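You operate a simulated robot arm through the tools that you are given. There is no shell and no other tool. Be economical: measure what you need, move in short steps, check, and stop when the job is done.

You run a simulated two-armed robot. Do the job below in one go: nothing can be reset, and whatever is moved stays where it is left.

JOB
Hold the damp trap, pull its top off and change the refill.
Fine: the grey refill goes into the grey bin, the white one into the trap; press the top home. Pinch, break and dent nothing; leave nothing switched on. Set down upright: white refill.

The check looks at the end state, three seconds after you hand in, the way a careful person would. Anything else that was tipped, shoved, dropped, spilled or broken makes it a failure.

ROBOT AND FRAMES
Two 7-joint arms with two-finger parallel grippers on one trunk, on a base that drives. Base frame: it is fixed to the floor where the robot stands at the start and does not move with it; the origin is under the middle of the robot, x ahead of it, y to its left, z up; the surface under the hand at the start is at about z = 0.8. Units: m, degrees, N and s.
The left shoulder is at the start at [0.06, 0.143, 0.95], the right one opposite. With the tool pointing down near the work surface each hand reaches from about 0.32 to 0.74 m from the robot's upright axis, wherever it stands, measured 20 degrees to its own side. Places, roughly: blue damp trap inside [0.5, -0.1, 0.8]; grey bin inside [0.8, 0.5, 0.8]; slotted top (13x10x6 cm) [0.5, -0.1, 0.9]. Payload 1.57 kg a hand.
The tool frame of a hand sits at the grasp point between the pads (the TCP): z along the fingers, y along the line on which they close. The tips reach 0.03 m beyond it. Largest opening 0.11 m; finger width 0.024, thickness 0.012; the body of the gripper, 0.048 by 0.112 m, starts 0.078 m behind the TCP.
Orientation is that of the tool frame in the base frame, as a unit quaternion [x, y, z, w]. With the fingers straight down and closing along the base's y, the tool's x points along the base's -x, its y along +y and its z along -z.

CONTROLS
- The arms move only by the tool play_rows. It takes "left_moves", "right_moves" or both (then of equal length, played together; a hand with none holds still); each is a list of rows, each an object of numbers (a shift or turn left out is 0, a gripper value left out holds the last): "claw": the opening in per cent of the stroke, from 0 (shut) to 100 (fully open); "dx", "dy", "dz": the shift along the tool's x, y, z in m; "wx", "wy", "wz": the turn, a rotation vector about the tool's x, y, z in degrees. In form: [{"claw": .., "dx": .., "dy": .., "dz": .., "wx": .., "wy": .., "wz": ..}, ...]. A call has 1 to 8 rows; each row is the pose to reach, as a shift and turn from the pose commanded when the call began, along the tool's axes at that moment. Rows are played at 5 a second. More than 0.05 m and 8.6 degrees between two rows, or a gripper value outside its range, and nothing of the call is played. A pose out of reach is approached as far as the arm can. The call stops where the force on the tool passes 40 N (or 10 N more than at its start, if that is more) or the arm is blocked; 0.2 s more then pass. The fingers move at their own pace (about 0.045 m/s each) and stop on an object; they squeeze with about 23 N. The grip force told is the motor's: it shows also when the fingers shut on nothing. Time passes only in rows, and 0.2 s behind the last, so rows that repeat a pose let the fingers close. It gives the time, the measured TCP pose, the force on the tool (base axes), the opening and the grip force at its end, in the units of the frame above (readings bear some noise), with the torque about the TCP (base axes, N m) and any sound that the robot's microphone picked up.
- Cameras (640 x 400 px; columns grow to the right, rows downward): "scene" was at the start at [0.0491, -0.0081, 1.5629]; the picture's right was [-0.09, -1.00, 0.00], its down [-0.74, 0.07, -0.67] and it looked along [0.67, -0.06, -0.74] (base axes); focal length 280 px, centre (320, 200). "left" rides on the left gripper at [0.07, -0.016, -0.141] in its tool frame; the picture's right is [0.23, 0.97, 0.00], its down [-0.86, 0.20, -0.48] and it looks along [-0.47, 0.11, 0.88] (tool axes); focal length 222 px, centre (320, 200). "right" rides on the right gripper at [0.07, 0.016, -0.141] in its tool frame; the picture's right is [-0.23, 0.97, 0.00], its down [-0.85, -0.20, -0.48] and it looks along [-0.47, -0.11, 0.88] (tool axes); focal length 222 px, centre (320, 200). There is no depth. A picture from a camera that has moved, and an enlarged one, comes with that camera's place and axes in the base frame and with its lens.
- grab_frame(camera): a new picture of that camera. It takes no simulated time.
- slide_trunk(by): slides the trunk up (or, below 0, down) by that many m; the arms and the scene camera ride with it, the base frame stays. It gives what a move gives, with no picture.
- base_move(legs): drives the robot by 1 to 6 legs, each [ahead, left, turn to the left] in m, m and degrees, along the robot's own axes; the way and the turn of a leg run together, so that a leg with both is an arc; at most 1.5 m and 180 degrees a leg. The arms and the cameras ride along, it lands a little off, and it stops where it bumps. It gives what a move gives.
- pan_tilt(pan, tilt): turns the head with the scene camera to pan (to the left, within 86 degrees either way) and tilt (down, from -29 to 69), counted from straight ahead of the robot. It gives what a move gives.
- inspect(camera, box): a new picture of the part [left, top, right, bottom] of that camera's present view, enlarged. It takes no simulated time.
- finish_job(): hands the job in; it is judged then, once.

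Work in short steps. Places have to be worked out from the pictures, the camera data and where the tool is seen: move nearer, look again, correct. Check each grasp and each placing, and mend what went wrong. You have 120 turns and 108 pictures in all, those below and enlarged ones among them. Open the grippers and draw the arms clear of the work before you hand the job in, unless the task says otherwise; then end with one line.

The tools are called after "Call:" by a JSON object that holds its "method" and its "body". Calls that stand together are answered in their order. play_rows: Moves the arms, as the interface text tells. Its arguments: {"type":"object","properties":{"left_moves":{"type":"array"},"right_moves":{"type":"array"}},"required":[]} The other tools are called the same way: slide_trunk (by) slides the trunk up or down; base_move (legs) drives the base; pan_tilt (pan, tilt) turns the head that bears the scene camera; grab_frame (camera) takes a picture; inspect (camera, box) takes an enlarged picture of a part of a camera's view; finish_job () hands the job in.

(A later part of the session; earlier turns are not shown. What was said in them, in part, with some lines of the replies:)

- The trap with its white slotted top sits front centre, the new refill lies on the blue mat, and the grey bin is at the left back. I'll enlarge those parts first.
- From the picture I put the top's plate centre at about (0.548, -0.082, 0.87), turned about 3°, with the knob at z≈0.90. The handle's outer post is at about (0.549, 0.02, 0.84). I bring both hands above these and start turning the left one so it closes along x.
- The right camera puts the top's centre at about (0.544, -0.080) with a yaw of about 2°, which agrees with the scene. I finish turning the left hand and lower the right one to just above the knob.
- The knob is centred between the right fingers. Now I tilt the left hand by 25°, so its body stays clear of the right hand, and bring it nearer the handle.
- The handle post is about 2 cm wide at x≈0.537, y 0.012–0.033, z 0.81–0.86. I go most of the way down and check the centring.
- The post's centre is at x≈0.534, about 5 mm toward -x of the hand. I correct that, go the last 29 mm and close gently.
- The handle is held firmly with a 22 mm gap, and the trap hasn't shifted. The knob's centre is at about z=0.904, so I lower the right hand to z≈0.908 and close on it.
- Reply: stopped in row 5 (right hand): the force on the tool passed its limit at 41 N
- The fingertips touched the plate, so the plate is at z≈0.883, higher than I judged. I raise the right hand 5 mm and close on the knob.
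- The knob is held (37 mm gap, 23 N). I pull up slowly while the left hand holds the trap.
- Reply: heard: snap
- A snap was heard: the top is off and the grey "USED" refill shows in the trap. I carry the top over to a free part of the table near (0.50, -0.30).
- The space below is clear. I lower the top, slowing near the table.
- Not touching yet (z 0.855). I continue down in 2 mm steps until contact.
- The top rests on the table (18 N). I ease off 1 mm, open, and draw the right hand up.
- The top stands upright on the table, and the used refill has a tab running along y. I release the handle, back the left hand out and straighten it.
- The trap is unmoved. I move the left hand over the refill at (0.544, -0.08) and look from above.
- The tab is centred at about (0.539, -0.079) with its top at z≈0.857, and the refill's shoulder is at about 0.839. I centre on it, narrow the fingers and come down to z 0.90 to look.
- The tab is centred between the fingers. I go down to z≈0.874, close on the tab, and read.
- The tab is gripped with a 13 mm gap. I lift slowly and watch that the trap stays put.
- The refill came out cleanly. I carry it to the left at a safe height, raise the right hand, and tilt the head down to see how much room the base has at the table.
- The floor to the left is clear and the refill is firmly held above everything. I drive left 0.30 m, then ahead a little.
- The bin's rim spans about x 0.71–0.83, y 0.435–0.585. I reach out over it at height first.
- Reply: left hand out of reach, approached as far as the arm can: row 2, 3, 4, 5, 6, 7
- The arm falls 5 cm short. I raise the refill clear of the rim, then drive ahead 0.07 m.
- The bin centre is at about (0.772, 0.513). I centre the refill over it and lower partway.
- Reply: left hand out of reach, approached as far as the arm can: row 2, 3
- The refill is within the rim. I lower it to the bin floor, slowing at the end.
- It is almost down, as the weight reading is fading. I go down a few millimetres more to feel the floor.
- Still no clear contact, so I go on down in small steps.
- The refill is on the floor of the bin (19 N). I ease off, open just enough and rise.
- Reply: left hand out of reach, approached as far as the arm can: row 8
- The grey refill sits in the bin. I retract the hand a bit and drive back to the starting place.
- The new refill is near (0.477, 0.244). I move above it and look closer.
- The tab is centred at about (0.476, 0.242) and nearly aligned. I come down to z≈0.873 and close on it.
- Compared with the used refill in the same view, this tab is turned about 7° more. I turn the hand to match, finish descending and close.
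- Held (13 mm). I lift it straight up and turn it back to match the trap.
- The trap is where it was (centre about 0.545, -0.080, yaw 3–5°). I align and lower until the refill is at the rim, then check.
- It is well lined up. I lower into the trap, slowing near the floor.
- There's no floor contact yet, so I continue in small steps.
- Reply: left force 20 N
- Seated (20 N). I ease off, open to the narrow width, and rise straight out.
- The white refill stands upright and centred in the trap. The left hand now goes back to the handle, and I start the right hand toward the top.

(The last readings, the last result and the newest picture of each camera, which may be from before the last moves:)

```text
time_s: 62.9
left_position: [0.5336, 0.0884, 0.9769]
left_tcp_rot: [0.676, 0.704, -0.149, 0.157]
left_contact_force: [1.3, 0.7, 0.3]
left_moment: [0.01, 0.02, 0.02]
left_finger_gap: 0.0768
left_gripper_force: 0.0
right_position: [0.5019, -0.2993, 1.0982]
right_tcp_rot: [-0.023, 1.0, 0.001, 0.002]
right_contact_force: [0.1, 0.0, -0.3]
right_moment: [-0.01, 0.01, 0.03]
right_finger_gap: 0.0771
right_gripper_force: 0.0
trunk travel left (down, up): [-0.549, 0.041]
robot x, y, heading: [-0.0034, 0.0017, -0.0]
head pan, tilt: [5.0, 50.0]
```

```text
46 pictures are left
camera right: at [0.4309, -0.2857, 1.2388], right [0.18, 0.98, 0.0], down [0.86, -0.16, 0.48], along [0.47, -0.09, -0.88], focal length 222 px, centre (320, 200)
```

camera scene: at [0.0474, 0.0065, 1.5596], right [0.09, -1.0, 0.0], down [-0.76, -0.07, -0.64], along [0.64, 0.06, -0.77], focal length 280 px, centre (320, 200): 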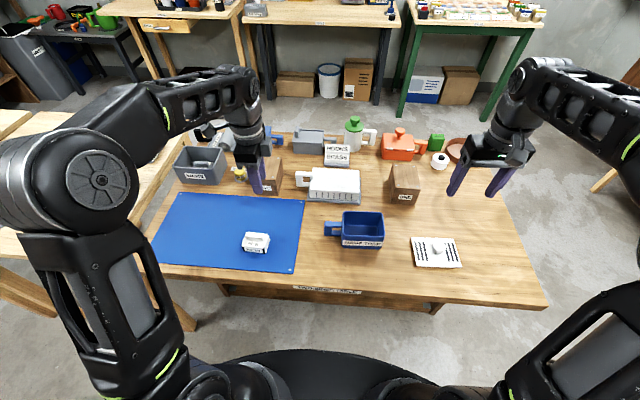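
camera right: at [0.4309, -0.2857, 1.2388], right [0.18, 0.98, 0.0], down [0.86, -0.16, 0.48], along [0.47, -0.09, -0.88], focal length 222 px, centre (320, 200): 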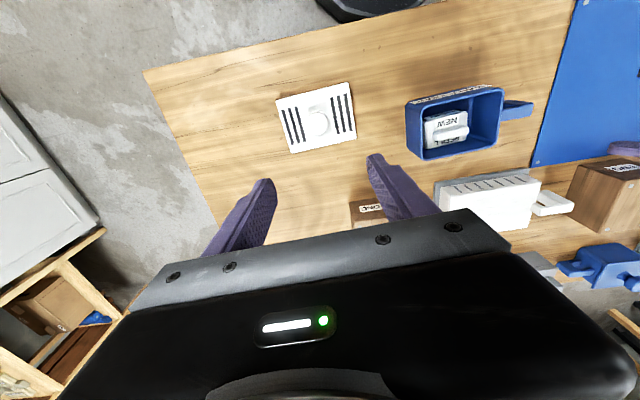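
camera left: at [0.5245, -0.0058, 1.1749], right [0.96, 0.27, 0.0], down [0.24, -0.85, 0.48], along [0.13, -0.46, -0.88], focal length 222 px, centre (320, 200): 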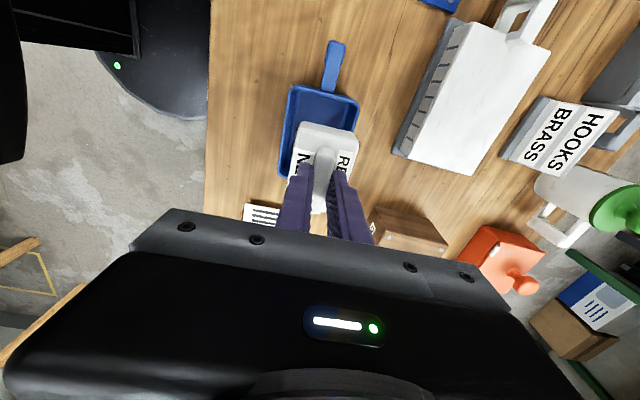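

The left hand slides back onto the handle along its old path, and the right hand descends over the knob, staying just above its former grasp height.

Call:
{"method": "play_rows", "body": {"left_moves": [{"dz": 0.03}, {"dz": 0.06}, {"dz": 0.09}, {"dz": 0.11}, {"dz": 0.125}, {"dz": 0.138}, {"dz": 0.149}, {"dz": 0.149}], "right_moves": [{"dz": 0.04}, {"dz": 0.08}, {"dz": 0.12}, {"dz": 0.155}, {"dz": 0.185}, {"dz": 0.21}, {"dz": 0.225}, {"dz": 0.225}]}}

Call:
{"method": "inspect", "body": {"camera": "left", "box": [200, 80, 440, 230]}}

Call:
{"method": "inspect", "body": {"camera": "right", "box": [220, 80, 460, 230]}}

```text
time_s: 64.7
left_position: [0.5375, 0.0251, 0.8411]
left_tcp_rot: [0.676, 0.704, -0.149, 0.156]
left_contact_force: [-0.2, 0.1, -0.6]
left_moment: [0.01, -0.01, -0.02]
left_finger_gap: 0.0771
left_gripper_force: 0.1
right_position: [0.502, -0.2978, 0.8733]
right_tcp_rot: [-0.023, 1.0, 0.0, 0.001]
right_contact_force: [-0.6, 0.0, -0.4]
right_moment: [-0.03, -0.02, 0.03]
right_finger_gap: 0.0771
right_gripper_force: 0.0
trunk travel left (down, up): [-0.549, 0.041]
robot x, y, heading: [0.0019, -0.0019, -0.1]
head pan, tilt: [5.0, 50.0]
```

```text
2.67 times, centred on (320, 155) of left
camera zoom: at [0.5155, 0.1466, 0.9392], right [0.96, 0.25, -0.1], down [0.22, -0.56, 0.79], along [0.14, -0.79, -0.6], focal length 592 px, centre (320, 320)
```

zoom: 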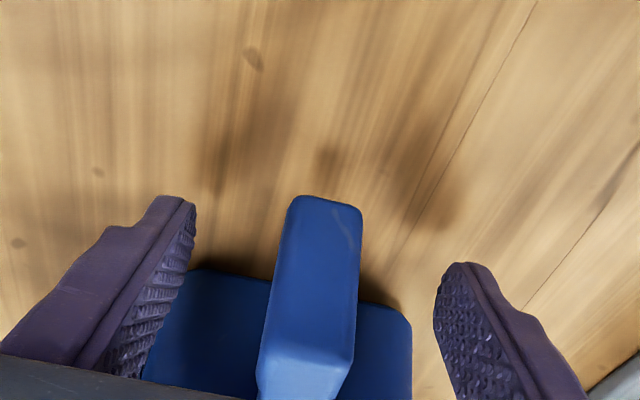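

```text
2.67 times, centred on (340, 155) of right
camera zoom: at [0.4319, -0.2851, 1.0132], right [0.18, 0.98, 0.0], down [0.86, -0.16, 0.48], along [0.47, -0.09, -0.88], focal length 592 px, centre (267, 320)
```

zoom: 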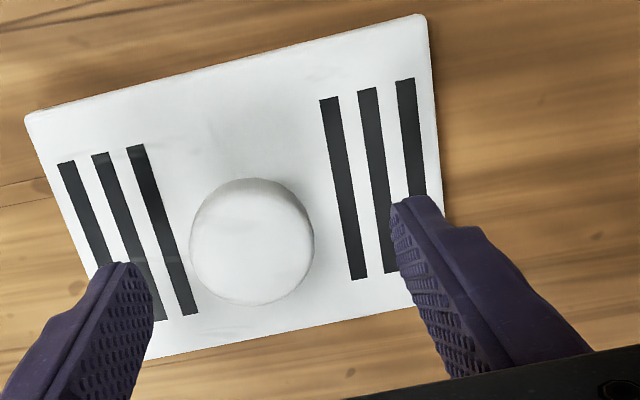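

Both are lined up. I close the left hand on the handle, and lower the right hand 22 mm with a 3 mm correction and close on the knob.

Call:
{"method": "play_rows", "body": {"left_moves": [{"dy": -0.002, "claw": 70}, {"dy": -0.002, "claw": 30}, {"dy": -0.002, "claw": 0}, {"dy": -0.002, "claw": 0}, {"dy": -0.002, "claw": 0}, {"dy": -0.002, "claw": 0}, {"dy": -0.002, "claw": 0}], "right_moves": [{"dx": 0.002, "dy": -0.003, "dz": 0.01}, {"dx": 0.002, "dy": -0.003, "dz": 0.018}, {"dx": 0.002, "dy": -0.003, "dz": 0.0225}, {"dx": 0.002, "dy": -0.003, "dz": 0.0225, "claw": 30}, {"dx": 0.002, "dy": -0.003, "dz": 0.0225, "claw": 0}, {"dx": 0.002, "dy": -0.003, "dz": 0.0225, "claw": 0}, {"dx": 0.002, "dy": -0.003, "dz": 0.0225, "claw": 0}]}}

Call:
{"method": "inspect", "body": {"camera": "right", "box": [220, 80, 460, 230]}}

Call:
{"method": "inspect", "body": {"camera": "scene", "box": [300, 180, 476, 290]}}

```text
time_s: 66.3
left_position: [0.5347, 0.0245, 0.8421]
left_tcp_rot: [0.675, 0.706, -0.149, 0.155]
left_contact_force: [-0.5, -0.4, 1.1]
left_moment: [-0.09, 0.15, 0.04]
left_finger_gap: 0.0217
left_gripper_force: 23.2
right_position: [0.5019, -0.3019, 0.8527]
right_tcp_rot: [-0.022, 1.0, 0.0, 0.001]
right_contact_force: [-0.4, 0.1, -0.3]
right_moment: [0.03, 0.01, 0.0]
right_finger_gap: 0.0369
right_gripper_force: 22.9
trunk travel left (down, up): [-0.549, 0.041]
robot x, y, heading: [0.0003, 0.0027, 0.2]
head pan, tilt: [5.0, 50.0]
```

```text
2.67 times, centred on (340, 155) of right
camera zoom: at [0.4303, -0.2882, 0.9912], right [0.18, 0.98, 0.0], down [0.86, -0.16, 0.48], along [0.47, -0.09, -0.88], focal length 592 px, centre (267, 320)
```

zoom: 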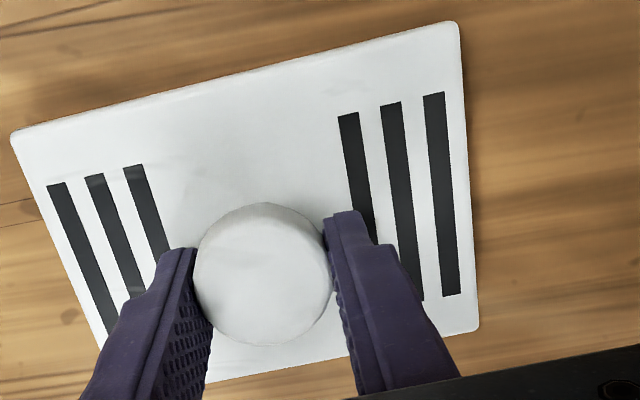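

```text
3.64 times, centred on (388, 235) of scene
camera zoom: at [0.0474, 0.0063, 1.5596], right [0.09, -1.0, 0.0], down [-0.76, -0.07, -0.64], along [0.64, 0.06, -0.77], focal length 1016 px, centre (73, 73)
```

zoom: 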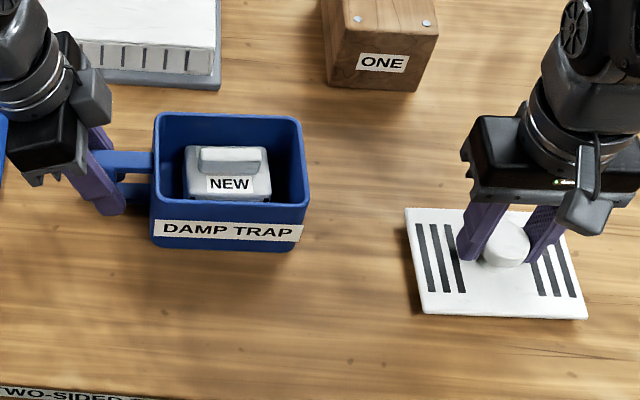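

The knob is held as before, and the trap's handle is in its earlier place. I carry the top back above the trap at z≈0.98.

Call:
{"method": "play_rows", "body": {"right_moves": [{"dz": -0.03}, {"dz": -0.08}, {"dz": -0.125}, {"dx": -0.013, "dy": 0.048, "dz": -0.13}, {"dx": -0.026, "dy": 0.096, "dz": -0.13}, {"dx": -0.039, "dy": 0.144, "dz": -0.13}, {"dx": -0.052, "dy": 0.192, "dz": -0.13}, {"dx": -0.052, "dy": 0.2205, "dz": -0.13}]}}

Call:
{"method": "play_rows", "body": {"right_moves": [{"dz": 0.0}, {"dz": 0.015}, {"dz": 0.015}]}}

Call:
{"method": "inspect", "body": {"camera": "scene", "box": [280, 170, 440, 270]}}

Call:
{"method": "inspect", "body": {"camera": "right", "box": [200, 40, 480, 220]}}

```text
time_s: 68.1
left_position: [0.5353, 0.0246, 0.842]
left_tcp_rot: [0.676, 0.705, -0.149, 0.155]
left_contact_force: [-0.4, 1.2, 1.6]
left_moment: [-0.11, 0.25, -0.07]
left_finger_gap: 0.0218
left_gripper_force: 23.0
right_position: [0.5432, -0.0767, 0.9809]
right_tcp_rot: [-0.023, 1.0, 0.001, 0.002]
right_contact_force: [0.0, 0.7, -1.4]
right_moment: [0.0, 0.01, -0.03]
right_finger_gap: 0.0369
right_gripper_force: 23.6
trunk travel left (down, up): [-0.549, 0.041]
robot x, y, heading: [-0.0003, -0.0006, -0.0]
head pan, tilt: [5.0, 50.0]
```

```text
time_s: 68.9
left_position: [0.5349, 0.0251, 0.8419]
left_tcp_rot: [0.676, 0.705, -0.149, 0.156]
left_contact_force: [-0.9, 1.4, 1.0]
left_moment: [0.05, 0.18, -0.03]
left_finger_gap: 0.0215
left_gripper_force: 23.2
right_position: [0.5428, -0.0779, 0.965]
right_tcp_rot: [-0.023, 1.0, 0.001, 0.002]
right_contact_force: [1.0, -0.7, -0.7]
right_moment: [-0.02, -0.01, 0.0]
right_finger_gap: 0.0367
right_gripper_force: 23.3
trunk travel left (down, up): [-0.549, 0.041]
robot x, y, heading: [0.0025, 0.0007, 0.3]
head pan, tilt: [5.0, 50.0]
```

```text
4.00 times, centred on (360, 220) of scene
camera zoom: at [0.0474, 0.0064, 1.5596], right [0.09, -1.0, 0.0], down [-0.76, -0.07, -0.64], along [0.64, 0.06, -0.77], focal length 1118 px, centre (160, 120)
```

zoom: 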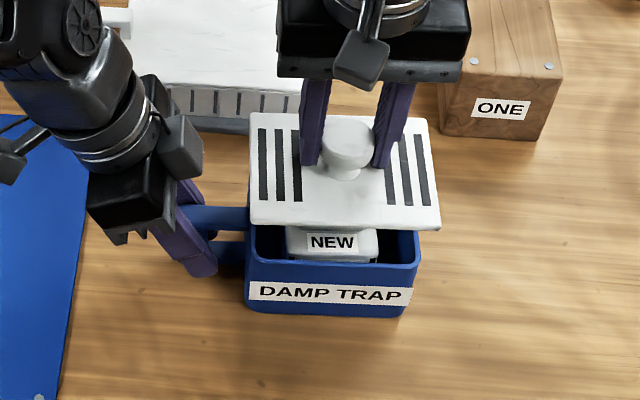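

```text
2.22 times, centred on (340, 130) of right
camera zoom: at [0.4721, -0.0651, 1.1063], right [0.18, 0.98, 0.0], down [0.86, -0.16, 0.48], along [0.47, -0.09, -0.88], focal length 494 px, centre (276, 356)
```

zoom: 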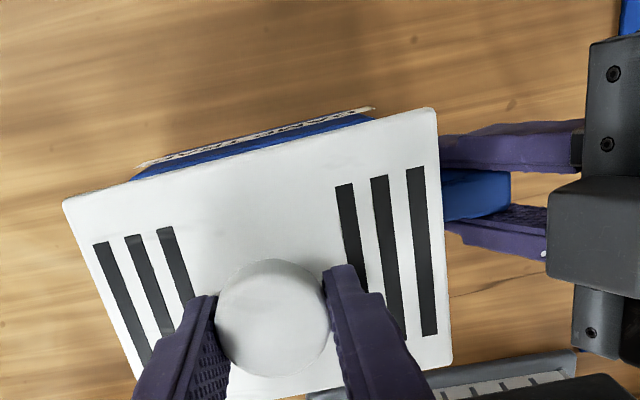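

The top is over the trap and well aligned; I correct by 1–2 mm and lower until it meets the rim.

Call:
{"method": "play_rows", "body": {"right_moves": [{"dx": 0.001, "dy": -0.002, "dz": 0.012}, {"dx": 0.001, "dy": -0.002, "dz": 0.024}, {"dx": 0.001, "dy": -0.002, "dz": 0.03}, {"dx": 0.001, "dy": -0.002, "dz": 0.034}, {"dx": 0.001, "dy": -0.002, "dz": 0.034}]}}

Call:
{"method": "inspect", "body": {"camera": "scene", "box": [280, 170, 440, 270]}}

Call:
{"method": "inspect", "body": {"camera": "right", "box": [200, 40, 480, 220]}}

```text
time_s: 70.1
left_position: [0.5337, 0.0242, 0.8418]
left_tcp_rot: [0.675, 0.705, -0.149, 0.155]
left_contact_force: [0.6, 0.9, 1.5]
left_moment: [0.04, 0.15, 0.0]
left_finger_gap: 0.0217
left_gripper_force: 22.6
right_position: [0.5423, -0.0799, 0.9323]
right_tcp_rot: [-0.022, 1.0, 0.001, 0.001]
right_contact_force: [-0.1, -0.7, -0.3]
right_moment: [-0.05, 0.05, -0.01]
right_finger_gap: 0.0368
right_gripper_force: 23.2
trunk travel left (down, up): [-0.549, 0.041]
robot x, y, heading: [0.003, -0.0003, 0.3]
head pan, tilt: [5.0, 50.0]
```

```text
4.00 times, centred on (360, 220) of scene
camera zoom: at [0.0474, 0.0064, 1.5596], right [0.09, -1.0, 0.0], down [-0.76, -0.07, -0.64], along [0.64, 0.06, -0.77], focal length 1118 px, centre (160, 120)
```

zoom: 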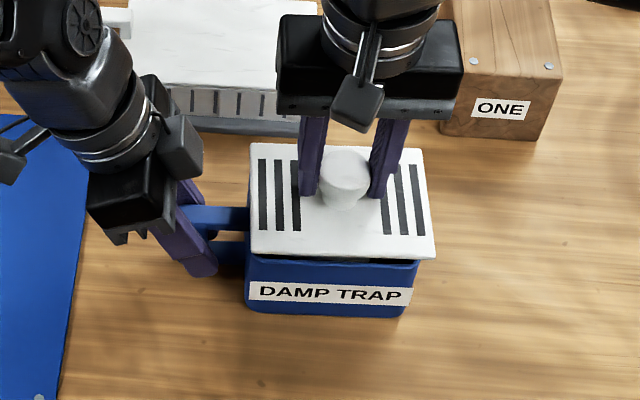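

```text
2.22 times, centred on (340, 130) of right
camera zoom: at [0.4706, -0.0675, 1.0728], right [0.18, 0.98, 0.0], down [0.86, -0.16, 0.48], along [0.47, -0.09, -0.88], focal length 494 px, centre (276, 356)
```

zoom: 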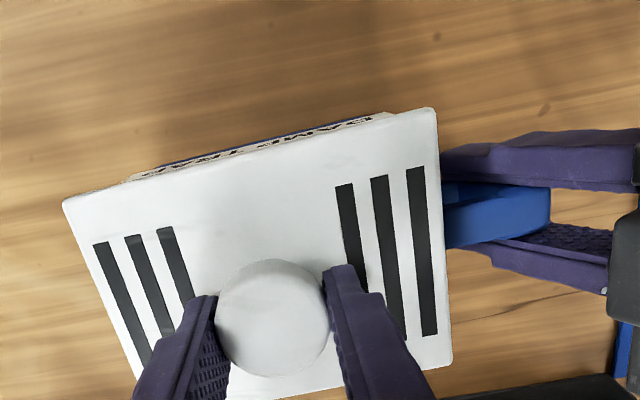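

It is aligned and just above the rim. I press down in small steps and listen for the snap.

Call:
{"method": "play_rows", "body": {"right_moves": [{"dz": 0.003}, {"dz": 0.006}, {"dz": 0.009}, {"dz": 0.011}, {"dz": 0.013}, {"dz": 0.014}, {"dz": 0.014}]}}

Call:
{"method": "inspect", "body": {"camera": "scene", "box": [280, 170, 440, 270]}}

```text
time_s: 71.7
left_position: [0.5351, 0.0248, 0.8426]
left_tcp_rot: [0.675, 0.705, -0.149, 0.156]
left_contact_force: [-1.2, 1.9, 2.4]
left_moment: [-0.12, 0.1, -0.04]
left_finger_gap: 0.0221
left_gripper_force: 22.1
right_position: [0.5413, -0.0809, 0.9187]
right_tcp_rot: [-0.022, 1.0, 0.001, 0.003]
right_contact_force: [2.7, -0.7, 0.4]
right_moment: [0.04, -0.12, -0.12]
right_finger_gap: 0.0367
right_gripper_force: 23.0
trunk travel left (down, up): [-0.549, 0.041]
robot x, y, heading: [0.0006, -0.0029, -0.0]
head pan, tilt: [5.0, 50.0]
```

```text
4.00 times, centred on (360, 220) of scene
camera zoom: at [0.0474, 0.0064, 1.5596], right [0.09, -1.0, 0.0], down [-0.76, -0.07, -0.64], along [0.64, 0.06, -0.77], focal length 1118 px, centre (160, 120)
```

zoom: 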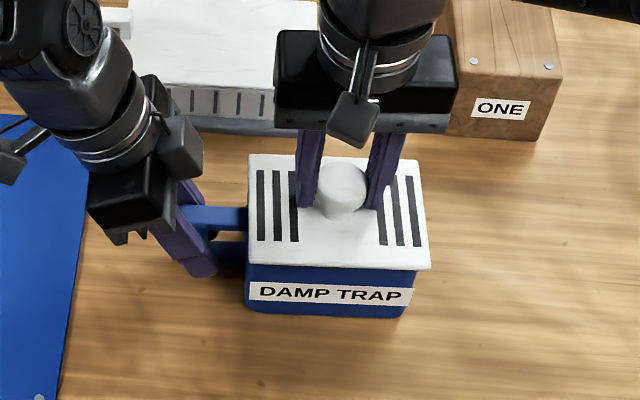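

No resistance and no snap yet, so I keep pressing in 1–2 mm steps.

Call:
{"method": "play_rows", "body": {"right_moves": [{"dz": 0.0015}, {"dz": 0.003}, {"dz": 0.0045}, {"dz": 0.006}, {"dz": 0.0075}, {"dz": 0.009}, {"dz": 0.009}]}}

Call:
{"method": "inspect", "body": {"camera": "scene", "box": [280, 170, 440, 270]}}

```text
time_s: 73.0
left_position: [0.5339, 0.0254, 0.8424]
left_tcp_rot: [0.675, 0.706, -0.149, 0.156]
left_contact_force: [-1.2, 1.5, 5.1]
left_moment: [-0.55, 0.29, -0.09]
left_finger_gap: 0.0219
left_gripper_force: 23.8
right_position: [0.5402, -0.079, 0.9162]
right_tcp_rot: [-0.024, 1.0, 0.003, 0.005]
right_contact_force: [-1.6, -1.4, 6.1]
right_moment: [-0.33, 0.2, -0.09]
right_finger_gap: 0.0365
right_gripper_force: 22.8
trunk travel left (down, up): [-0.549, 0.041]
robot x, y, heading: [0.0006, 0.0001, 0.0]
head pan, tilt: [5.0, 50.0]
stopped in row 6 (right hand): the force on the tool passed its limit at 43 N (the readings are from after the stop); the commanded pose is now the measured one
```

```text
4.00 times, centred on (360, 220) of scene
camera zoom: at [0.046, 0.0067, 1.5596], right [0.09, -1.0, 0.0], down [-0.76, -0.07, -0.64], along [0.64, 0.06, -0.77], focal length 1118 px, centre (160, 120)
```

zoom: 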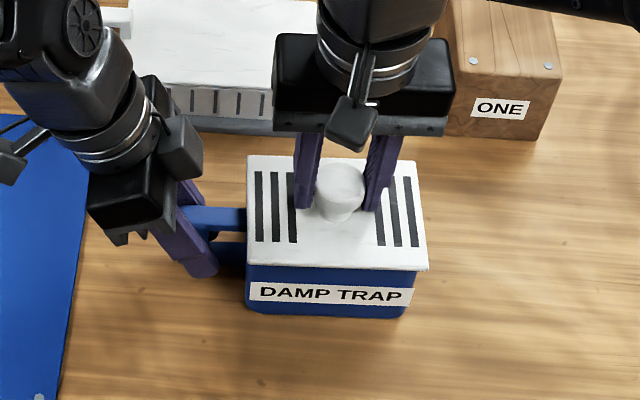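

It stopped at 43 N with no snap heard. I look closely at the seam to see whether the top is fully down.

Call:
{"method": "inspect", "body": {"camera": "scene", "box": [336, 225, 392, 260]}}

Call:
{"method": "inspect", "body": {"camera": "right", "box": [200, 60, 440, 210]}}

```text
11.43 times, centred on (364, 242) of scene
camera zoom: at [0.046, 0.0067, 1.5596], right [0.09, -1.0, 0.0], down [-0.76, -0.07, -0.64], along [0.64, 0.06, -0.77], focal length 3194 px, centre (-183, -286)
```

zoom: 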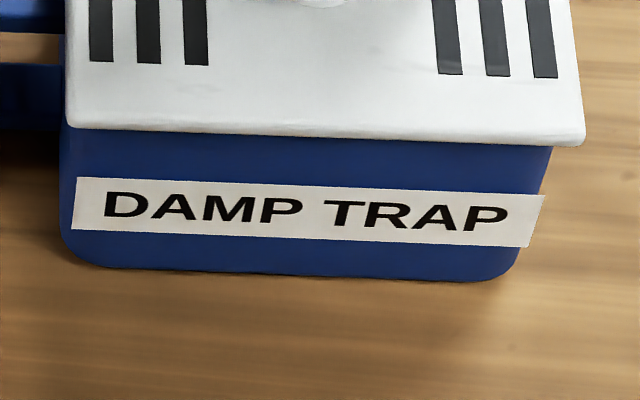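

```text
2.67 times, centred on (320, 135) of right
camera zoom: at [0.4704, -0.0665, 1.0546], right [0.18, 0.98, 0.01], down [0.86, -0.16, 0.49], along [0.48, -0.08, -0.87], focal length 592 px, centre (320, 373)
```

zoom: 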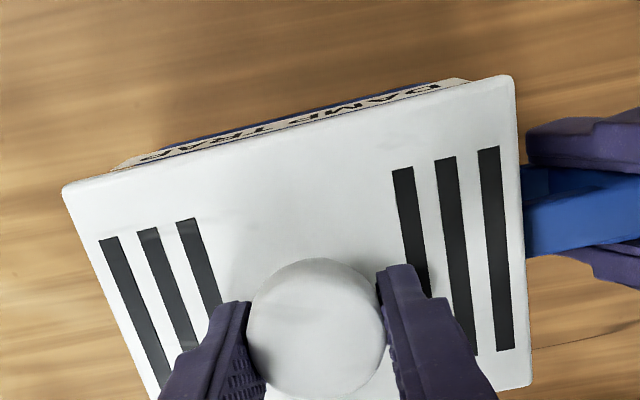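

The seam looks about as it did at the start, but I want a firm answer. I loosen the fingers around the knob and press on the plate with both fingertips; at the start the plate stopped them at z≈0.914.

Call:
{"method": "play_rows", "body": {"right_moves": [{"dz": -0.004, "claw": 0}, {"dz": -0.004, "claw": 40}, {"dz": -0.004, "claw": 44}, {"dz": -0.004, "claw": 44}, {"dz": -0.004, "claw": 44}]}}

Call:
{"method": "play_rows", "body": {"right_moves": [{"dz": 0.002}, {"dz": 0.0035}, {"dz": 0.005}, {"dz": 0.0065}, {"dz": 0.008}, {"dz": 0.0095}, {"dz": 0.011}, {"dz": 0.011}]}}

Call:
{"method": "inspect", "body": {"camera": "right", "box": [200, 60, 440, 210]}}

```text
time_s: 74.2
left_position: [0.535, 0.024, 0.8411]
left_tcp_rot: [0.676, 0.705, -0.149, 0.156]
left_contact_force: [-1.6, 0.6, 11.1]
left_moment: [-0.37, 0.31, -0.09]
left_finger_gap: 0.0217
left_gripper_force: 23.1
right_position: [0.5415, -0.0796, 0.918]
right_tcp_rot: [-0.024, 1.0, 0.002, 0.006]
right_contact_force: [0.5, -0.3, 0.6]
right_moment: [0.0, -0.03, 0.02]
right_finger_gap: 0.0482
right_gripper_force: 0.2
trunk travel left (down, up): [-0.549, 0.041]
robot x, y, heading: [0.0018, 0.0015, -0.1]
head pan, tilt: [5.0, 50.0]
heard: snap
```

```text
time_s: 75.7
left_position: [0.5343, 0.025, 0.8416]
left_tcp_rot: [0.675, 0.706, -0.148, 0.157]
left_contact_force: [-1.7, 2.1, 7.7]
left_moment: [-0.13, 0.59, -0.11]
left_finger_gap: 0.0218
left_gripper_force: 23.0
right_position: [0.5402, -0.0792, 0.9129]
right_tcp_rot: [-0.024, 1.0, 0.002, 0.006]
right_contact_force: [-3.8, -1.2, 10.6]
right_moment: [-0.27, 0.25, -0.06]
right_finger_gap: 0.0486
right_gripper_force: 0.1
trunk travel left (down, up): [-0.549, 0.041]
robot x, y, heading: [0.0008, 0.0007, 0.1]
head pan, tilt: [5.0, 50.0]
stopped in row 7 (right hand): the force on the tool passed its limit at 43 N (the readings are from after the stop); the commanded pose is now the measured one
```

```text
2.67 times, centred on (320, 135) of right
camera zoom: at [0.4699, -0.0667, 1.0523], right [0.18, 0.98, 0.01], down [0.86, -0.16, 0.49], along [0.48, -0.08, -0.87], focal length 592 px, centre (320, 373)
```

zoom: 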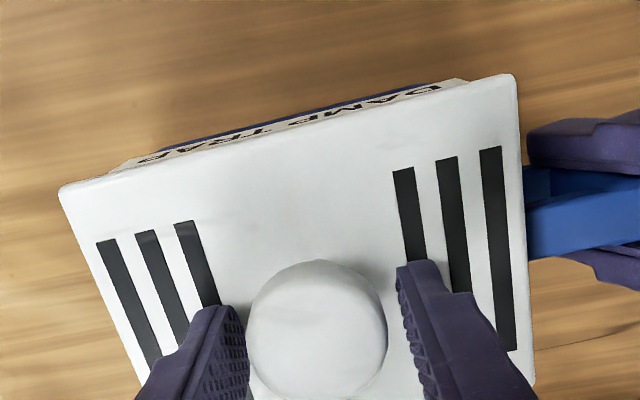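

The fingertips stopped at z 0.913, the same height as on the factory-closed top. The snap came during my 4 mm easing-off while still gripping, so I check the seam again, then press once more.

Call:
{"method": "inspect", "body": {"camera": "scene", "box": [336, 225, 392, 260]}}

Call:
{"method": "play_rows", "body": {"right_moves": [{"dz": 0.001}, {"dz": 0.002}, {"dz": 0.003}, {"dz": 0.004}, {"dz": 0.005}, {"dz": 0.006}, {"dz": 0.007}, {"dz": 0.008}]}}

```text
11.43 times, centred on (364, 242) of scene
camera zoom: at [0.0449, 0.0064, 1.5596], right [0.09, -1.0, 0.0], down [-0.76, -0.07, -0.64], along [0.64, 0.06, -0.77], focal length 3194 px, centre (-183, -286)
```

zoom: 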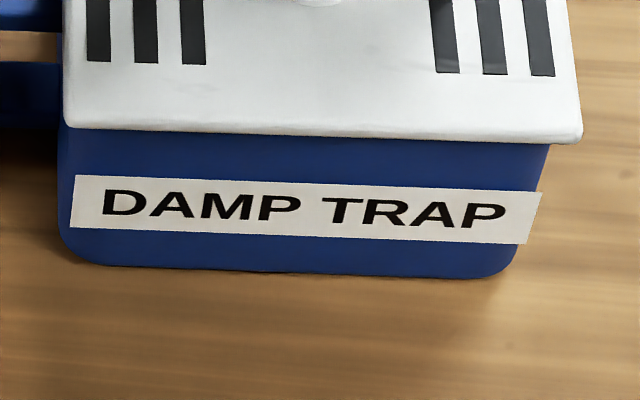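

```text
time_s: 76.4
left_position: [0.5335, 0.0242, 0.8424]
left_tcp_rot: [0.675, 0.706, -0.148, 0.157]
left_contact_force: [-1.4, 2.5, 8.2]
left_moment: [0.02, 0.69, -0.11]
left_finger_gap: 0.0218
left_gripper_force: 22.7
right_position: [0.5426, -0.0793, 0.9124]
right_tcp_rot: [-0.024, 1.0, 0.003, 0.008]
right_contact_force: [-5.5, -2.1, 12.3]
right_moment: [-0.32, 0.29, -0.07]
right_finger_gap: 0.0489
right_gripper_force: 0.6
trunk travel left (down, up): [-0.549, 0.041]
robot x, y, heading: [0.0029, 0.0008, -0.0]
head pan, tilt: [5.0, 50.0]
stopped in row 3 (right hand): the force on the tool passed its limit at 42 N (the readings are from after the stop); the commanded pose is now the measured one
```

The top won't go lower at 42 N. To make sure it is latched, I grip the knob again and tug by only about 1 mm: if it is latched the pull will show clearly more than the top's own 1.4 N weight.

Call:
{"method": "play_rows", "body": {"right_moves": [{"dz": -0.004}, {"dz": -0.004, "claw": 30}, {"dz": -0.004, "claw": 0}, {"dz": -0.004, "claw": 0}, {"dz": -0.004, "claw": 0}]}}

Call:
{"method": "play_rows", "body": {"right_moves": [{"dz": -0.0005}, {"dz": -0.001}, {"dz": -0.001}]}}

```text
time_s: 77.6
left_position: [0.5348, 0.0242, 0.8415]
left_tcp_rot: [0.675, 0.706, -0.147, 0.156]
left_contact_force: [-3.9, 0.2, 15.2]
left_moment: [-0.49, 0.56, -0.2]
left_finger_gap: 0.0216
left_gripper_force: 23.3
right_position: [0.5432, -0.0792, 0.9157]
right_tcp_rot: [-0.023, 1.0, 0.003, 0.009]
right_contact_force: [0.7, 0.3, -0.8]
right_moment: [-0.05, 0.01, -0.01]
right_finger_gap: 0.0368
right_gripper_force: 23.2
trunk travel left (down, up): [-0.549, 0.041]
robot x, y, heading: [-0.0016, 0.0011, 0.1]
head pan, tilt: [5.0, 50.0]
heard: snap
```

```text
time_s: 78.4
left_position: [0.5352, 0.0238, 0.8404]
left_tcp_rot: [0.675, 0.706, -0.147, 0.157]
left_contact_force: [-3.3, -0.4, 14.4]
left_moment: [-0.4, 0.46, -0.14]
left_finger_gap: 0.0218
left_gripper_force: 22.8
right_position: [0.5433, -0.079, 0.9166]
right_tcp_rot: [-0.024, 1.0, 0.003, 0.008]
right_contact_force: [-0.1, -1.3, -0.1]
right_moment: [-0.03, 0.04, 0.01]
right_finger_gap: 0.0368
right_gripper_force: 22.8
trunk travel left (down, up): [-0.549, 0.041]
robot x, y, heading: [0.0008, 0.0008, -0.2]
head pan, tilt: [5.0, 50.0]
```

A snap was heard again, and the 1 mm tug shows almost no pull. I tug 1 mm more and look at the seam to learn which state it is in.

Call:
{"method": "play_rows", "body": {"right_moves": [{"dz": -0.001}, {"dz": -0.001}, {"dz": -0.001}]}}

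Call:
{"method": "inspect", "body": {"camera": "scene", "box": [336, 225, 392, 260]}}

```text
time_s: 79.2
left_position: [0.5341, 0.0247, 0.8405]
left_tcp_rot: [0.676, 0.705, -0.147, 0.156]
left_contact_force: [-1.0, -1.2, 14.2]
left_moment: [-0.53, 0.5, -0.11]
left_finger_gap: 0.022
left_gripper_force: 23.0
right_position: [0.5432, -0.0784, 0.9161]
right_tcp_rot: [-0.024, 1.0, 0.002, 0.007]
right_contact_force: [0.5, -0.1, 0.4]
right_moment: [-0.02, 0.01, 0.0]
right_finger_gap: 0.0365
right_gripper_force: 22.6
trunk travel left (down, up): [-0.549, 0.041]
robot x, y, heading: [0.0002, -0.0011, 0.1]
head pan, tilt: [5.0, 50.0]
```

```text
11.43 times, centred on (364, 242) of scene
camera zoom: at [0.046, 0.006, 1.5597], right [0.09, -1.0, 0.0], down [-0.76, -0.07, -0.64], along [0.64, 0.06, -0.77], focal length 3194 px, centre (-183, -286)
```

zoom: 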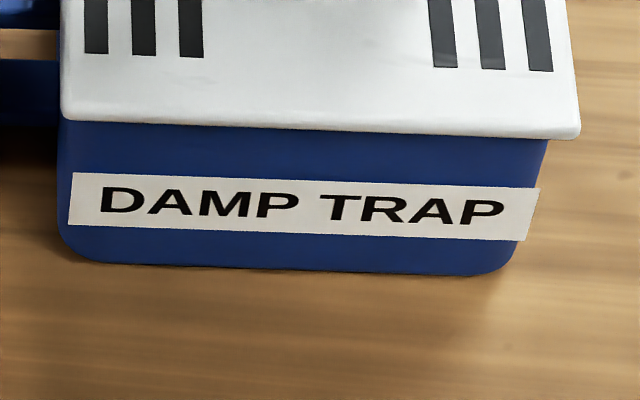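

The lid is at or below its original height. I tug 2 mm more to see whether it resists.

Call:
{"method": "play_rows", "body": {"right_moves": [{"dz": -0.001}, {"dz": -0.002}, {"dz": -0.002}]}}

Call:
{"method": "inspect", "body": {"camera": "scene", "box": [336, 225, 392, 260]}}

```text
time_s: 80.0
left_position: [0.5347, 0.0246, 0.8408]
left_tcp_rot: [0.675, 0.705, -0.148, 0.157]
left_contact_force: [-1.7, -0.1, 13.8]
left_moment: [-0.51, 0.51, -0.08]
left_finger_gap: 0.0217
left_gripper_force: 23.2
right_position: [0.5422, -0.0787, 0.9181]
right_tcp_rot: [-0.023, 1.0, 0.003, 0.008]
right_contact_force: [0.1, -0.4, -0.3]
right_moment: [0.02, -0.02, 0.0]
right_finger_gap: 0.0366
right_gripper_force: 23.6
trunk travel left (down, up): [-0.549, 0.041]
robot x, y, heading: [-0.001, 0.0015, 0.1]
head pan, tilt: [5.0, 50.0]
```

```text
11.43 times, centred on (364, 242) of scene
camera zoom: at [0.0461, 0.006, 1.5597], right [0.09, -1.0, 0.0], down [-0.76, -0.07, -0.64], along [0.64, 0.06, -0.77], focal length 3194 px, centre (-183, -286)
```

zoom: 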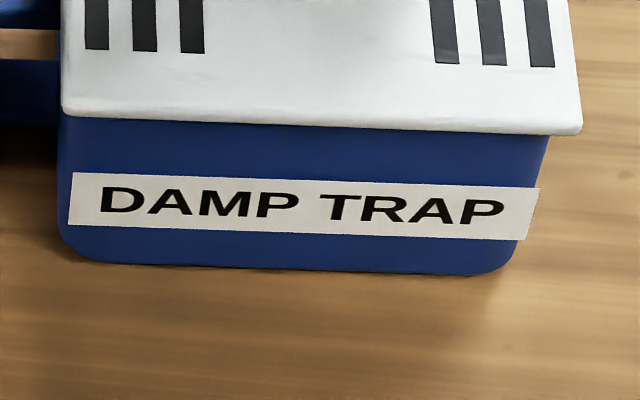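

The lid lifted freely, so gripping or raising had unlatched it (that was the snap). I lower it again, open the fingers wide of the knob, press with the fingertips only, and then leave without gripping.

Call:
{"method": "play_rows", "body": {"right_moves": [{"dz": 0.002}, {"dz": 0.004}, {"dz": 0.004, "claw": 38}, {"dz": 0.004, "claw": 46}, {"dz": 0.004, "claw": 46}, {"dz": 0.004, "claw": 46}]}}

Call:
{"method": "play_rows", "body": {"right_moves": [{"dz": 0.0015}, {"dz": 0.003}, {"dz": 0.0045}, {"dz": 0.006}, {"dz": 0.0075}, {"dz": 0.009}, {"dz": 0.0105}, {"dz": 0.012}]}}

Call:
{"method": "inspect", "body": {"camera": "scene", "box": [336, 225, 392, 260]}}

```text
time_s: 81.4
left_position: [0.5356, 0.0251, 0.8409]
left_tcp_rot: [0.675, 0.706, -0.149, 0.157]
left_contact_force: [-1.2, 0.0, 13.8]
left_moment: [-0.36, 0.48, -0.04]
left_finger_gap: 0.0218
left_gripper_force: 22.7
right_position: [0.5426, -0.0782, 0.9155]
right_tcp_rot: [-0.024, 1.0, 0.003, 0.007]
right_contact_force: [-0.3, -0.4, 0.3]
right_moment: [0.01, -0.03, 0.0]
right_finger_gap: 0.0504
right_gripper_force: 0.1
trunk travel left (down, up): [-0.549, 0.041]
robot x, y, heading: [0.0028, 0.0008, -0.1]
head pan, tilt: [5.0, 50.0]
heard: snap
```

```text
time_s: 82.5
left_position: [0.5356, 0.0255, 0.8415]
left_tcp_rot: [0.674, 0.706, -0.147, 0.158]
left_contact_force: [-1.6, 2.1, 8.5]
left_moment: [0.32, 0.71, 0.02]
left_finger_gap: 0.0219
left_gripper_force: 23.1
right_position: [0.5431, -0.0783, 0.9125]
right_tcp_rot: [-0.023, 1.0, 0.003, 0.009]
right_contact_force: [-3.8, -1.1, 11.4]
right_moment: [-0.36, 0.29, -0.11]
right_finger_gap: 0.0516
right_gripper_force: 0.4
trunk travel left (down, up): [-0.549, 0.041]
robot x, y, heading: [-0.0014, 0.0005, -0.1]
head pan, tilt: [5.0, 50.0]
stopped in row 5 (right hand): the force on the tool passed its limit at 43 N (the readings are from after the stop); the commanded pose is now the measured one
```

```text
11.43 times, centred on (364, 242) of scene
camera zoom: at [0.0448, 0.0061, 1.5596], right [0.09, -1.0, 0.0], down [-0.76, -0.07, -0.64], along [0.64, 0.06, -0.77], focal length 3194 px, centre (-183, -286)
```

zoom: 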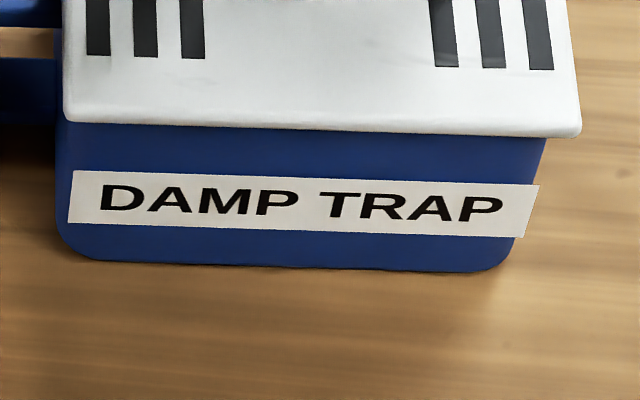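

A snap came as I lowered the lid, and the lid is now at its lowest height with an even seam. I leave without gripping: a small rise, fingers wider, then straight up.

Call:
{"method": "play_rows", "body": {"right_moves": [{"dz": -0.004}, {"dz": -0.004, "claw": 65}, {"dz": -0.004, "claw": 65}, {"dz": -0.03}, {"dz": -0.07}, {"dz": -0.11}, {"dz": -0.14}]}}

Call:
{"method": "inspect", "body": {"camera": "scene", "box": [336, 225, 392, 260]}}

Call:
{"method": "inspect", "body": {"camera": "scene", "box": [280, 170, 440, 270]}}

```text
time_s: 84.1
left_position: [0.5351, 0.0248, 0.8412]
left_tcp_rot: [0.675, 0.706, -0.147, 0.157]
left_contact_force: [-3.0, -0.4, 14.9]
left_moment: [-0.5, 0.56, -0.06]
left_finger_gap: 0.0218
left_gripper_force: 23.1
right_position: [0.5414, -0.0798, 1.051]
right_tcp_rot: [-0.023, 1.0, 0.003, 0.009]
right_contact_force: [-0.4, -0.5, 0.5]
right_moment: [0.01, 0.01, 0.0]
right_finger_gap: 0.0713
right_gripper_force: 0.0
trunk travel left (down, up): [-0.549, 0.041]
robot x, y, heading: [0.0037, 0.0019, -0.1]
head pan, tilt: [5.0, 50.0]
```

```text
11.43 times, centred on (364, 242) of scene
camera zoom: at [0.0458, 0.0058, 1.5597], right [0.09, -1.0, 0.0], down [-0.76, -0.07, -0.64], along [0.64, 0.06, -0.77], focal length 3194 px, centre (-183, -286)
```

zoom: 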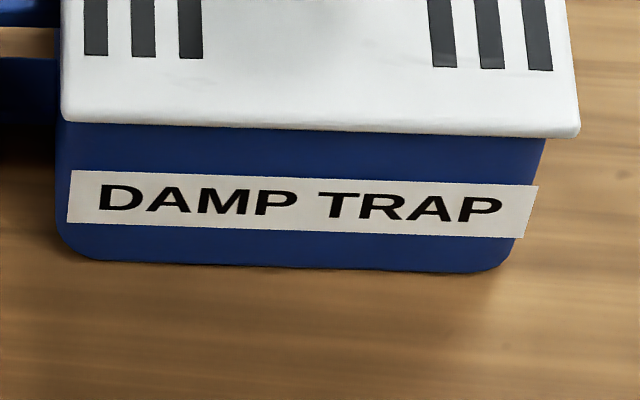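

```text
4.00 times, centred on (360, 220) of scene
camera zoom: at [0.0458, 0.0058, 1.5597], right [0.09, -1.0, 0.0], down [-0.76, -0.07, -0.64], along [0.64, 0.06, -0.77], focal length 1118 px, centre (160, 120)
```

zoom: 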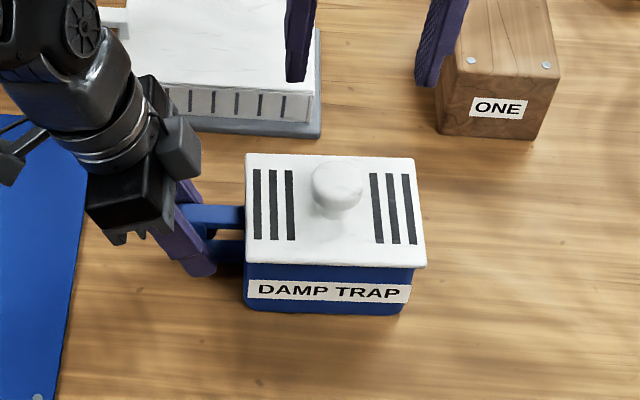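

No snap on leaving, and the seam is tight and even. I do one careful check tug: back down to the original grasp height, grip gently, and read.

Call:
{"method": "play_rows", "body": {"right_moves": [{"dz": 0.04}, {"dz": 0.08}, {"dz": 0.115}, {"dz": 0.133}, {"dz": 0.133}]}}

Call:
{"method": "play_rows", "body": {"right_moves": [{"claw": 45}, {"claw": 20}, {"claw": 0}, {"claw": 0}]}}

Call:
{"method": "play_rows", "body": {"right_moves": [{"dz": -0.0007}, {"dz": -0.0014}, {"dz": -0.002}, {"dz": -0.002}]}}

Call:
{"method": "inspect", "body": {"camera": "scene", "box": [336, 225, 392, 260]}}

```text
time_s: 85.3
left_position: [0.5356, 0.025, 0.8405]
left_tcp_rot: [0.674, 0.707, -0.146, 0.157]
left_contact_force: [-1.1, -1.5, 13.6]
left_moment: [-0.46, 0.55, -0.09]
left_finger_gap: 0.0219
left_gripper_force: 22.6
right_position: [0.5439, -0.0801, 0.9187]
right_tcp_rot: [-0.023, 1.0, 0.004, 0.01]
right_contact_force: [0.5, 1.5, -0.1]
right_moment: [-0.05, -0.03, -0.01]
right_finger_gap: 0.0715
right_gripper_force: 0.1
trunk travel left (down, up): [-0.549, 0.041]
robot x, y, heading: [-0.002, 0.0013, -0.3]
head pan, tilt: [5.0, 50.0]
```

```text
time_s: 86.3
left_position: [0.5362, 0.0258, 0.84]
left_tcp_rot: [0.675, 0.706, -0.147, 0.157]
left_contact_force: [-0.8, -2.4, 12.5]
left_moment: [-0.07, 0.55, -0.02]
left_finger_gap: 0.0219
left_gripper_force: 23.1
right_position: [0.5449, -0.0787, 0.919]
right_tcp_rot: [-0.025, 1.0, 0.003, 0.009]
right_contact_force: [-0.3, 2.5, 0.3]
right_moment: [-0.16, -0.05, -0.02]
right_finger_gap: 0.0369
right_gripper_force: 23.1
trunk travel left (down, up): [-0.549, 0.041]
robot x, y, heading: [0.0016, -0.0003, -0.2]
head pan, tilt: [5.0, 50.0]
```

```text
time_s: 87.3
left_position: [0.5363, 0.0243, 0.8411]
left_tcp_rot: [0.675, 0.706, -0.148, 0.157]
left_contact_force: [-0.4, 0.2, 13.1]
left_moment: [-0.39, 0.49, -0.05]
left_finger_gap: 0.0218
left_gripper_force: 23.3
right_position: [0.5445, -0.0784, 0.9199]
right_tcp_rot: [-0.025, 1.0, 0.004, 0.009]
right_contact_force: [0.3, -0.5, 0.1]
right_moment: [-0.03, 0.02, 0.02]
right_finger_gap: 0.0367
right_gripper_force: 23.5
trunk travel left (down, up): [-0.549, 0.041]
robot x, y, heading: [0.0005, 0.0034, -0.2]
head pan, tilt: [5.0, 50.0]
heard: snap
```

```text
11.43 times, centred on (364, 242) of scene
camera zoom: at [0.0463, 0.0058, 1.5597], right [0.09, -1.0, 0.0], down [-0.76, -0.07, -0.64], along [0.64, 0.06, -0.77], focal length 3194 px, centre (-183, -286)
```

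zoom: 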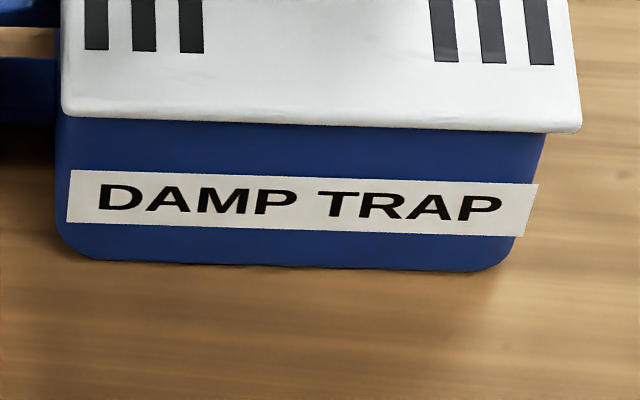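

The 2 mm tug snapped it open, so it had indeed been latched. I close it again the same way: lower gripped until it snaps, open, press with the fingertips, leave.

Call:
{"method": "play_rows", "body": {"right_moves": [{"dz": 0.001}, {"dz": 0.002}, {"dz": 0.003}, {"dz": 0.004}, {"dz": 0.005}, {"dz": 0.005}]}}

Call:
{"method": "play_rows", "body": {"right_moves": [{"claw": 38}, {"claw": 46}, {"claw": 46}, {"claw": 46}]}}

Call:
{"method": "play_rows", "body": {"right_moves": [{"dz": 0.0015}, {"dz": 0.003}, {"dz": 0.0045}, {"dz": 0.006}, {"dz": 0.0075}, {"dz": 0.009}, {"dz": 0.0105}, {"dz": 0.012}]}}

Call:
{"method": "inspect", "body": {"camera": "scene", "box": [336, 225, 392, 260]}}

```text
time_s: 88.7
left_position: [0.5347, 0.026, 0.8413]
left_tcp_rot: [0.674, 0.706, -0.147, 0.158]
left_contact_force: [3.1, 0.5, 5.0]
left_moment: [0.63, 0.46, 0.1]
left_finger_gap: 0.0219
left_gripper_force: 22.9
right_position: [0.5439, -0.079, 0.9172]
right_tcp_rot: [-0.024, 1.0, 0.004, 0.01]
right_contact_force: [0.8, -3.0, 19.2]
right_moment: [-0.12, 0.08, 0.01]
right_finger_gap: 0.0368
right_gripper_force: 22.6
trunk travel left (down, up): [-0.549, 0.041]
robot x, y, heading: [0.001, 0.0007, -0.3]
head pan, tilt: [5.0, 50.0]
```

```text
time_s: 89.7
left_position: [0.5367, 0.0256, 0.8392]
left_tcp_rot: [0.674, 0.706, -0.147, 0.158]
left_contact_force: [-3.6, 0.2, 11.6]
left_moment: [-0.36, 0.47, 0.0]
left_finger_gap: 0.0218
left_gripper_force: 22.9
right_position: [0.5453, -0.078, 0.9157]
right_tcp_rot: [-0.024, 1.0, 0.003, 0.01]
right_contact_force: [-0.7, 0.2, 0.0]
right_moment: [-0.01, -0.05, 0.01]
right_finger_gap: 0.0504
right_gripper_force: 0.2
trunk travel left (down, up): [-0.549, 0.041]
robot x, y, heading: [0.0013, -0.0009, 0.2]
head pan, tilt: [5.0, 50.0]
heard: snap
```

```text
time_s: 90.9
left_position: [0.5351, 0.0254, 0.8396]
left_tcp_rot: [0.674, 0.707, -0.146, 0.157]
left_contact_force: [-2.5, 1.6, 7.1]
left_moment: [0.15, 0.8, 0.01]
left_finger_gap: 0.0217
left_gripper_force: 23.2
right_position: [0.5451, -0.0779, 0.9125]
right_tcp_rot: [-0.025, 1.0, 0.004, 0.011]
right_contact_force: [-4.7, -1.6, 11.3]
right_moment: [-0.41, 0.28, -0.14]
right_finger_gap: 0.0517
right_gripper_force: 0.7
trunk travel left (down, up): [-0.549, 0.041]
robot x, y, heading: [0.004, -0.0008, -0.3]
head pan, tilt: [5.0, 50.0]
stopped in row 5 (right hand): the force on the tool passed its limit at 43 N (the readings are from after the stop); the commanded pose is now the measured one
```

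```text
11.43 times, centred on (364, 242) of scene
camera zoom: at [0.0449, 0.006, 1.5596], right [0.09, -1.0, 0.0], down [-0.76, -0.07, -0.64], along [0.64, 0.06, -0.77], focal length 3194 px, centre (-183, -286)
```

zoom: 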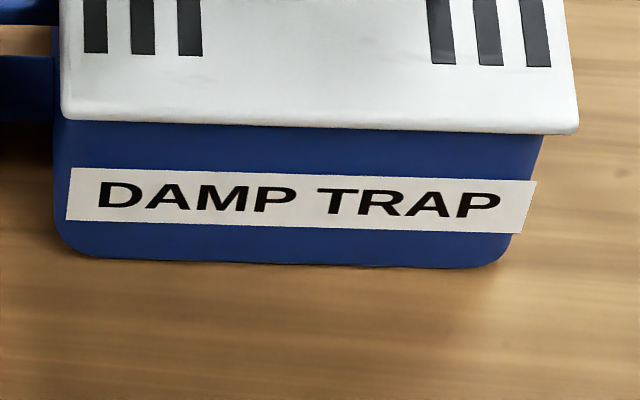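

It snapped home as the fingers opened, and pressing confirms it's at its lowest. I rise away without gripping.

Call:
{"method": "play_rows", "body": {"right_moves": [{"dz": -0.004}, {"dz": -0.004, "claw": 65}, {"dz": -0.004, "claw": 65}, {"dz": -0.03}, {"dz": -0.07}, {"dz": -0.11}, {"dz": -0.15}, {"dz": -0.18}]}}

Call:
{"method": "inspect", "body": {"camera": "scene", "box": [336, 225, 392, 260]}}

```text
time_s: 92.7
left_position: [0.5361, 0.0262, 0.8389]
left_tcp_rot: [0.674, 0.707, -0.147, 0.157]
left_contact_force: [-1.5, -0.9, 14.9]
left_moment: [-0.52, 0.6, -0.07]
left_finger_gap: 0.0218
left_gripper_force: 22.8
right_position: [0.5394, -0.0787, 1.0926]
right_tcp_rot: [-0.024, 1.0, 0.004, 0.01]
right_contact_force: [0.8, -0.1, -0.4]
right_moment: [-0.02, -0.01, 0.01]
right_finger_gap: 0.0713
right_gripper_force: 0.0
trunk travel left (down, up): [-0.549, 0.041]
robot x, y, heading: [0.0016, -0.0018, -0.1]
head pan, tilt: [5.0, 50.0]
```

```text
11.43 times, centred on (364, 242) of scene
camera zoom: at [0.0459, 0.0056, 1.5597], right [0.09, -1.0, 0.0], down [-0.76, -0.07, -0.64], along [0.64, 0.06, -0.77], focal length 3194 px, centre (-183, -286)
```

zoom: 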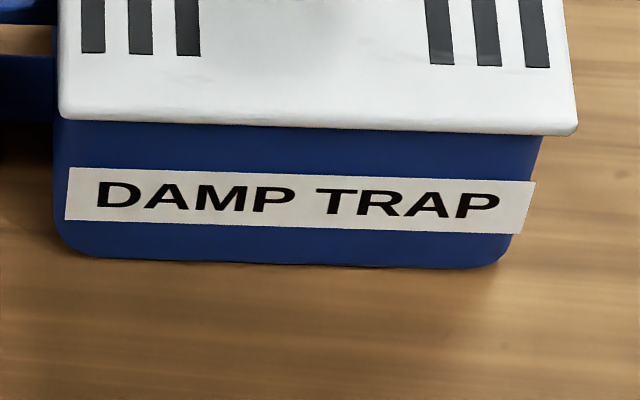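

Still no snap and the seam is closed. Now I ease the left hand's downward load, open it and draw it back along its axis.

Call:
{"method": "play_rows", "body": {"left_moves": [{"dz": -0.001}, {"dz": -0.002}, {"dz": -0.002, "claw": 35}, {"dz": -0.002, "claw": 70}, {"dz": -0.002, "claw": 70}, {"dz": -0.04}, {"dz": -0.085}, {"dz": -0.13}]}}

Call:
{"method": "play_rows", "body": {"left_moves": [{"dz": -0.04}, {"dz": -0.07}, {"dz": -0.07, "dx": 0.04}, {"dz": -0.07, "dx": 0.08}], "right_moves": [{"dy": -0.04}, {"dy": -0.08}, {"dy": -0.12}, {"dy": -0.16}]}}

Call:
{"method": "grab_frame", "body": {"camera": "scene"}}

Call:
{"method": "inspect", "body": {"camera": "scene", "box": [280, 170, 440, 270]}}

```text
time_s: 94.5
left_position: [0.5329, 0.0793, 0.9563]
left_tcp_rot: [0.674, 0.707, -0.146, 0.156]
left_contact_force: [0.2, -0.2, 0.5]
left_moment: [0.01, 0.0, -0.01]
left_finger_gap: 0.0773
left_gripper_force: 0.1
right_position: [0.5414, -0.0789, 1.0919]
right_tcp_rot: [-0.024, 1.0, 0.004, 0.011]
right_contact_force: [-0.3, 0.3, 0.5]
right_moment: [-0.01, -0.02, 0.0]
right_finger_gap: 0.0715
right_gripper_force: 0.0
trunk travel left (down, up): [-0.549, 0.041]
robot x, y, heading: [0.0013, -0.0002, -0.1]
head pan, tilt: [5.0, 50.0]
```

```text
time_s: 95.5
left_position: [0.5279, 0.181, 0.9877]
left_tcp_rot: [0.675, 0.706, -0.146, 0.156]
left_contact_force: [0.3, 0.3, 0.1]
left_moment: [-0.02, 0.01, -0.01]
left_finger_gap: 0.0771
left_gripper_force: 0.1
right_position: [0.5508, -0.2415, 1.0903]
right_tcp_rot: [-0.025, 1.0, 0.004, 0.011]
right_contact_force: [0.0, 0.2, -0.3]
right_moment: [0.02, 0.01, -0.01]
right_finger_gap: 0.0715
right_gripper_force: 0.0
trunk travel left (down, up): [-0.549, 0.041]
robot x, y, heading: [-0.002, 0.0007, -0.0]
head pan, tilt: [5.0, 50.0]
```

```text
23 pictures are left
camera scene: at [0.0475, 0.0055, 1.5597], right [0.09, -1.0, 0.0], down [-0.76, -0.07, -0.64], along [0.64, 0.06, -0.77], focal length 280 px, centre (320, 200)
```

scene: 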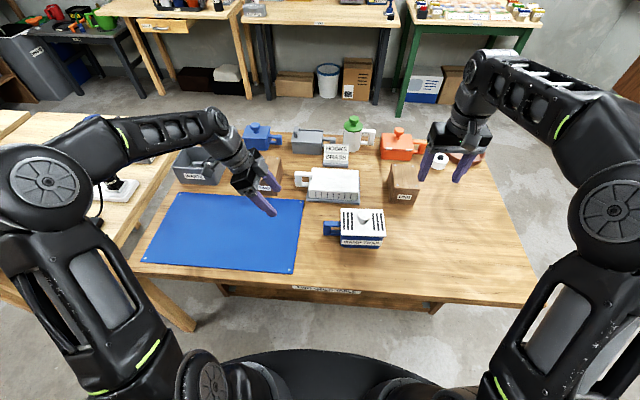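

```text
4.00 times, centred on (360, 220) of scene
camera zoom: at [0.0475, 0.0055, 1.5597], right [0.09, -1.0, 0.0], down [-0.76, -0.07, -0.64], along [0.64, 0.06, -0.77], focal length 1118 px, centre (160, 120)
```

zoom: 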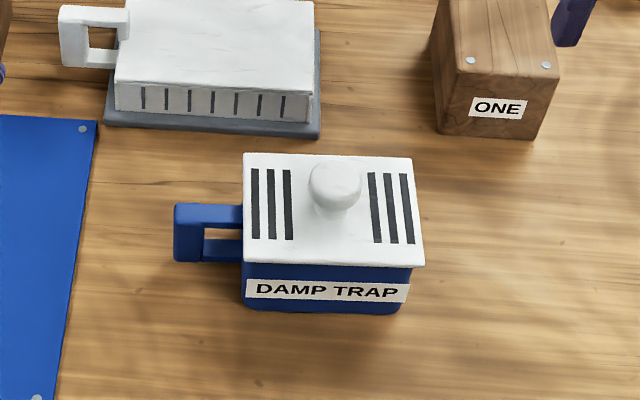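

The trap is closed, upright and in place; the bin and everything else is undisturbed. I raise the left hand a bit more and open both grippers fully.

Call:
{"method": "play_rows", "body": {"left_moves": [{"dz": -0.04, "claw": 100}, {"dz": -0.08}, {"dz": -0.1}, {"dz": -0.1}], "right_moves": [{"claw": 100}, {"claw": 100}, {"claw": 100}, {"claw": 100}]}}

Call:
{"method": "grab_frame", "body": {"camera": "scene"}}

```text
time_s: 96.5
left_position: [0.526, 0.2234, 1.0775]
left_tcp_rot: [0.674, 0.706, -0.147, 0.157]
left_contact_force: [0.2, 0.0, 0.3]
left_moment: [0.0, 0.01, 0.01]
left_finger_gap: 0.1099
left_gripper_force: 0.0
right_position: [0.5509, -0.2404, 1.0905]
right_tcp_rot: [-0.024, 1.0, 0.004, 0.01]
right_contact_force: [-0.5, -0.2, 0.4]
right_moment: [0.01, 0.0, 0.0]
right_finger_gap: 0.1102
right_gripper_force: 0.1
trunk travel left (down, up): [-0.549, 0.041]
robot x, y, heading: [0.0024, 0.0017, -0.2]
head pan, tilt: [5.0, 50.0]
```

```text
21 pictures are left
camera scene: at [0.0475, 0.0057, 1.5596], right [0.09, -1.0, 0.0], down [-0.76, -0.07, -0.64], along [0.64, 0.06, -0.77], focal length 280 px, centre (320, 200)
```

scene: 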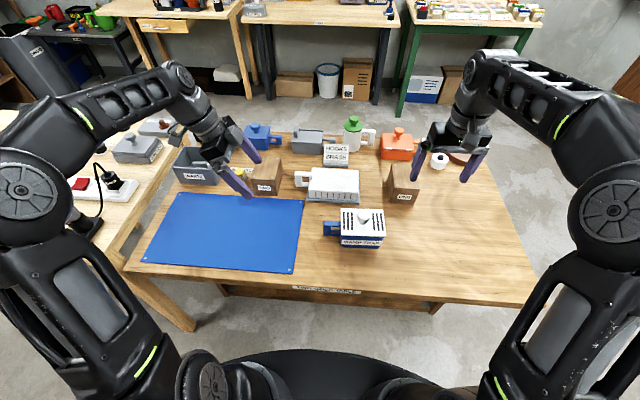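

The final picture shows everything in place and both hands clear, so I hand the job in.

Call:
{"method": "finish_job", "body": {}}

```text
The job is handed in.
```

The grey refill is in the grey bin, the white refill stands upright in the trap, and the top is pressed home; I saw nothing else moved, tipped or switched on.
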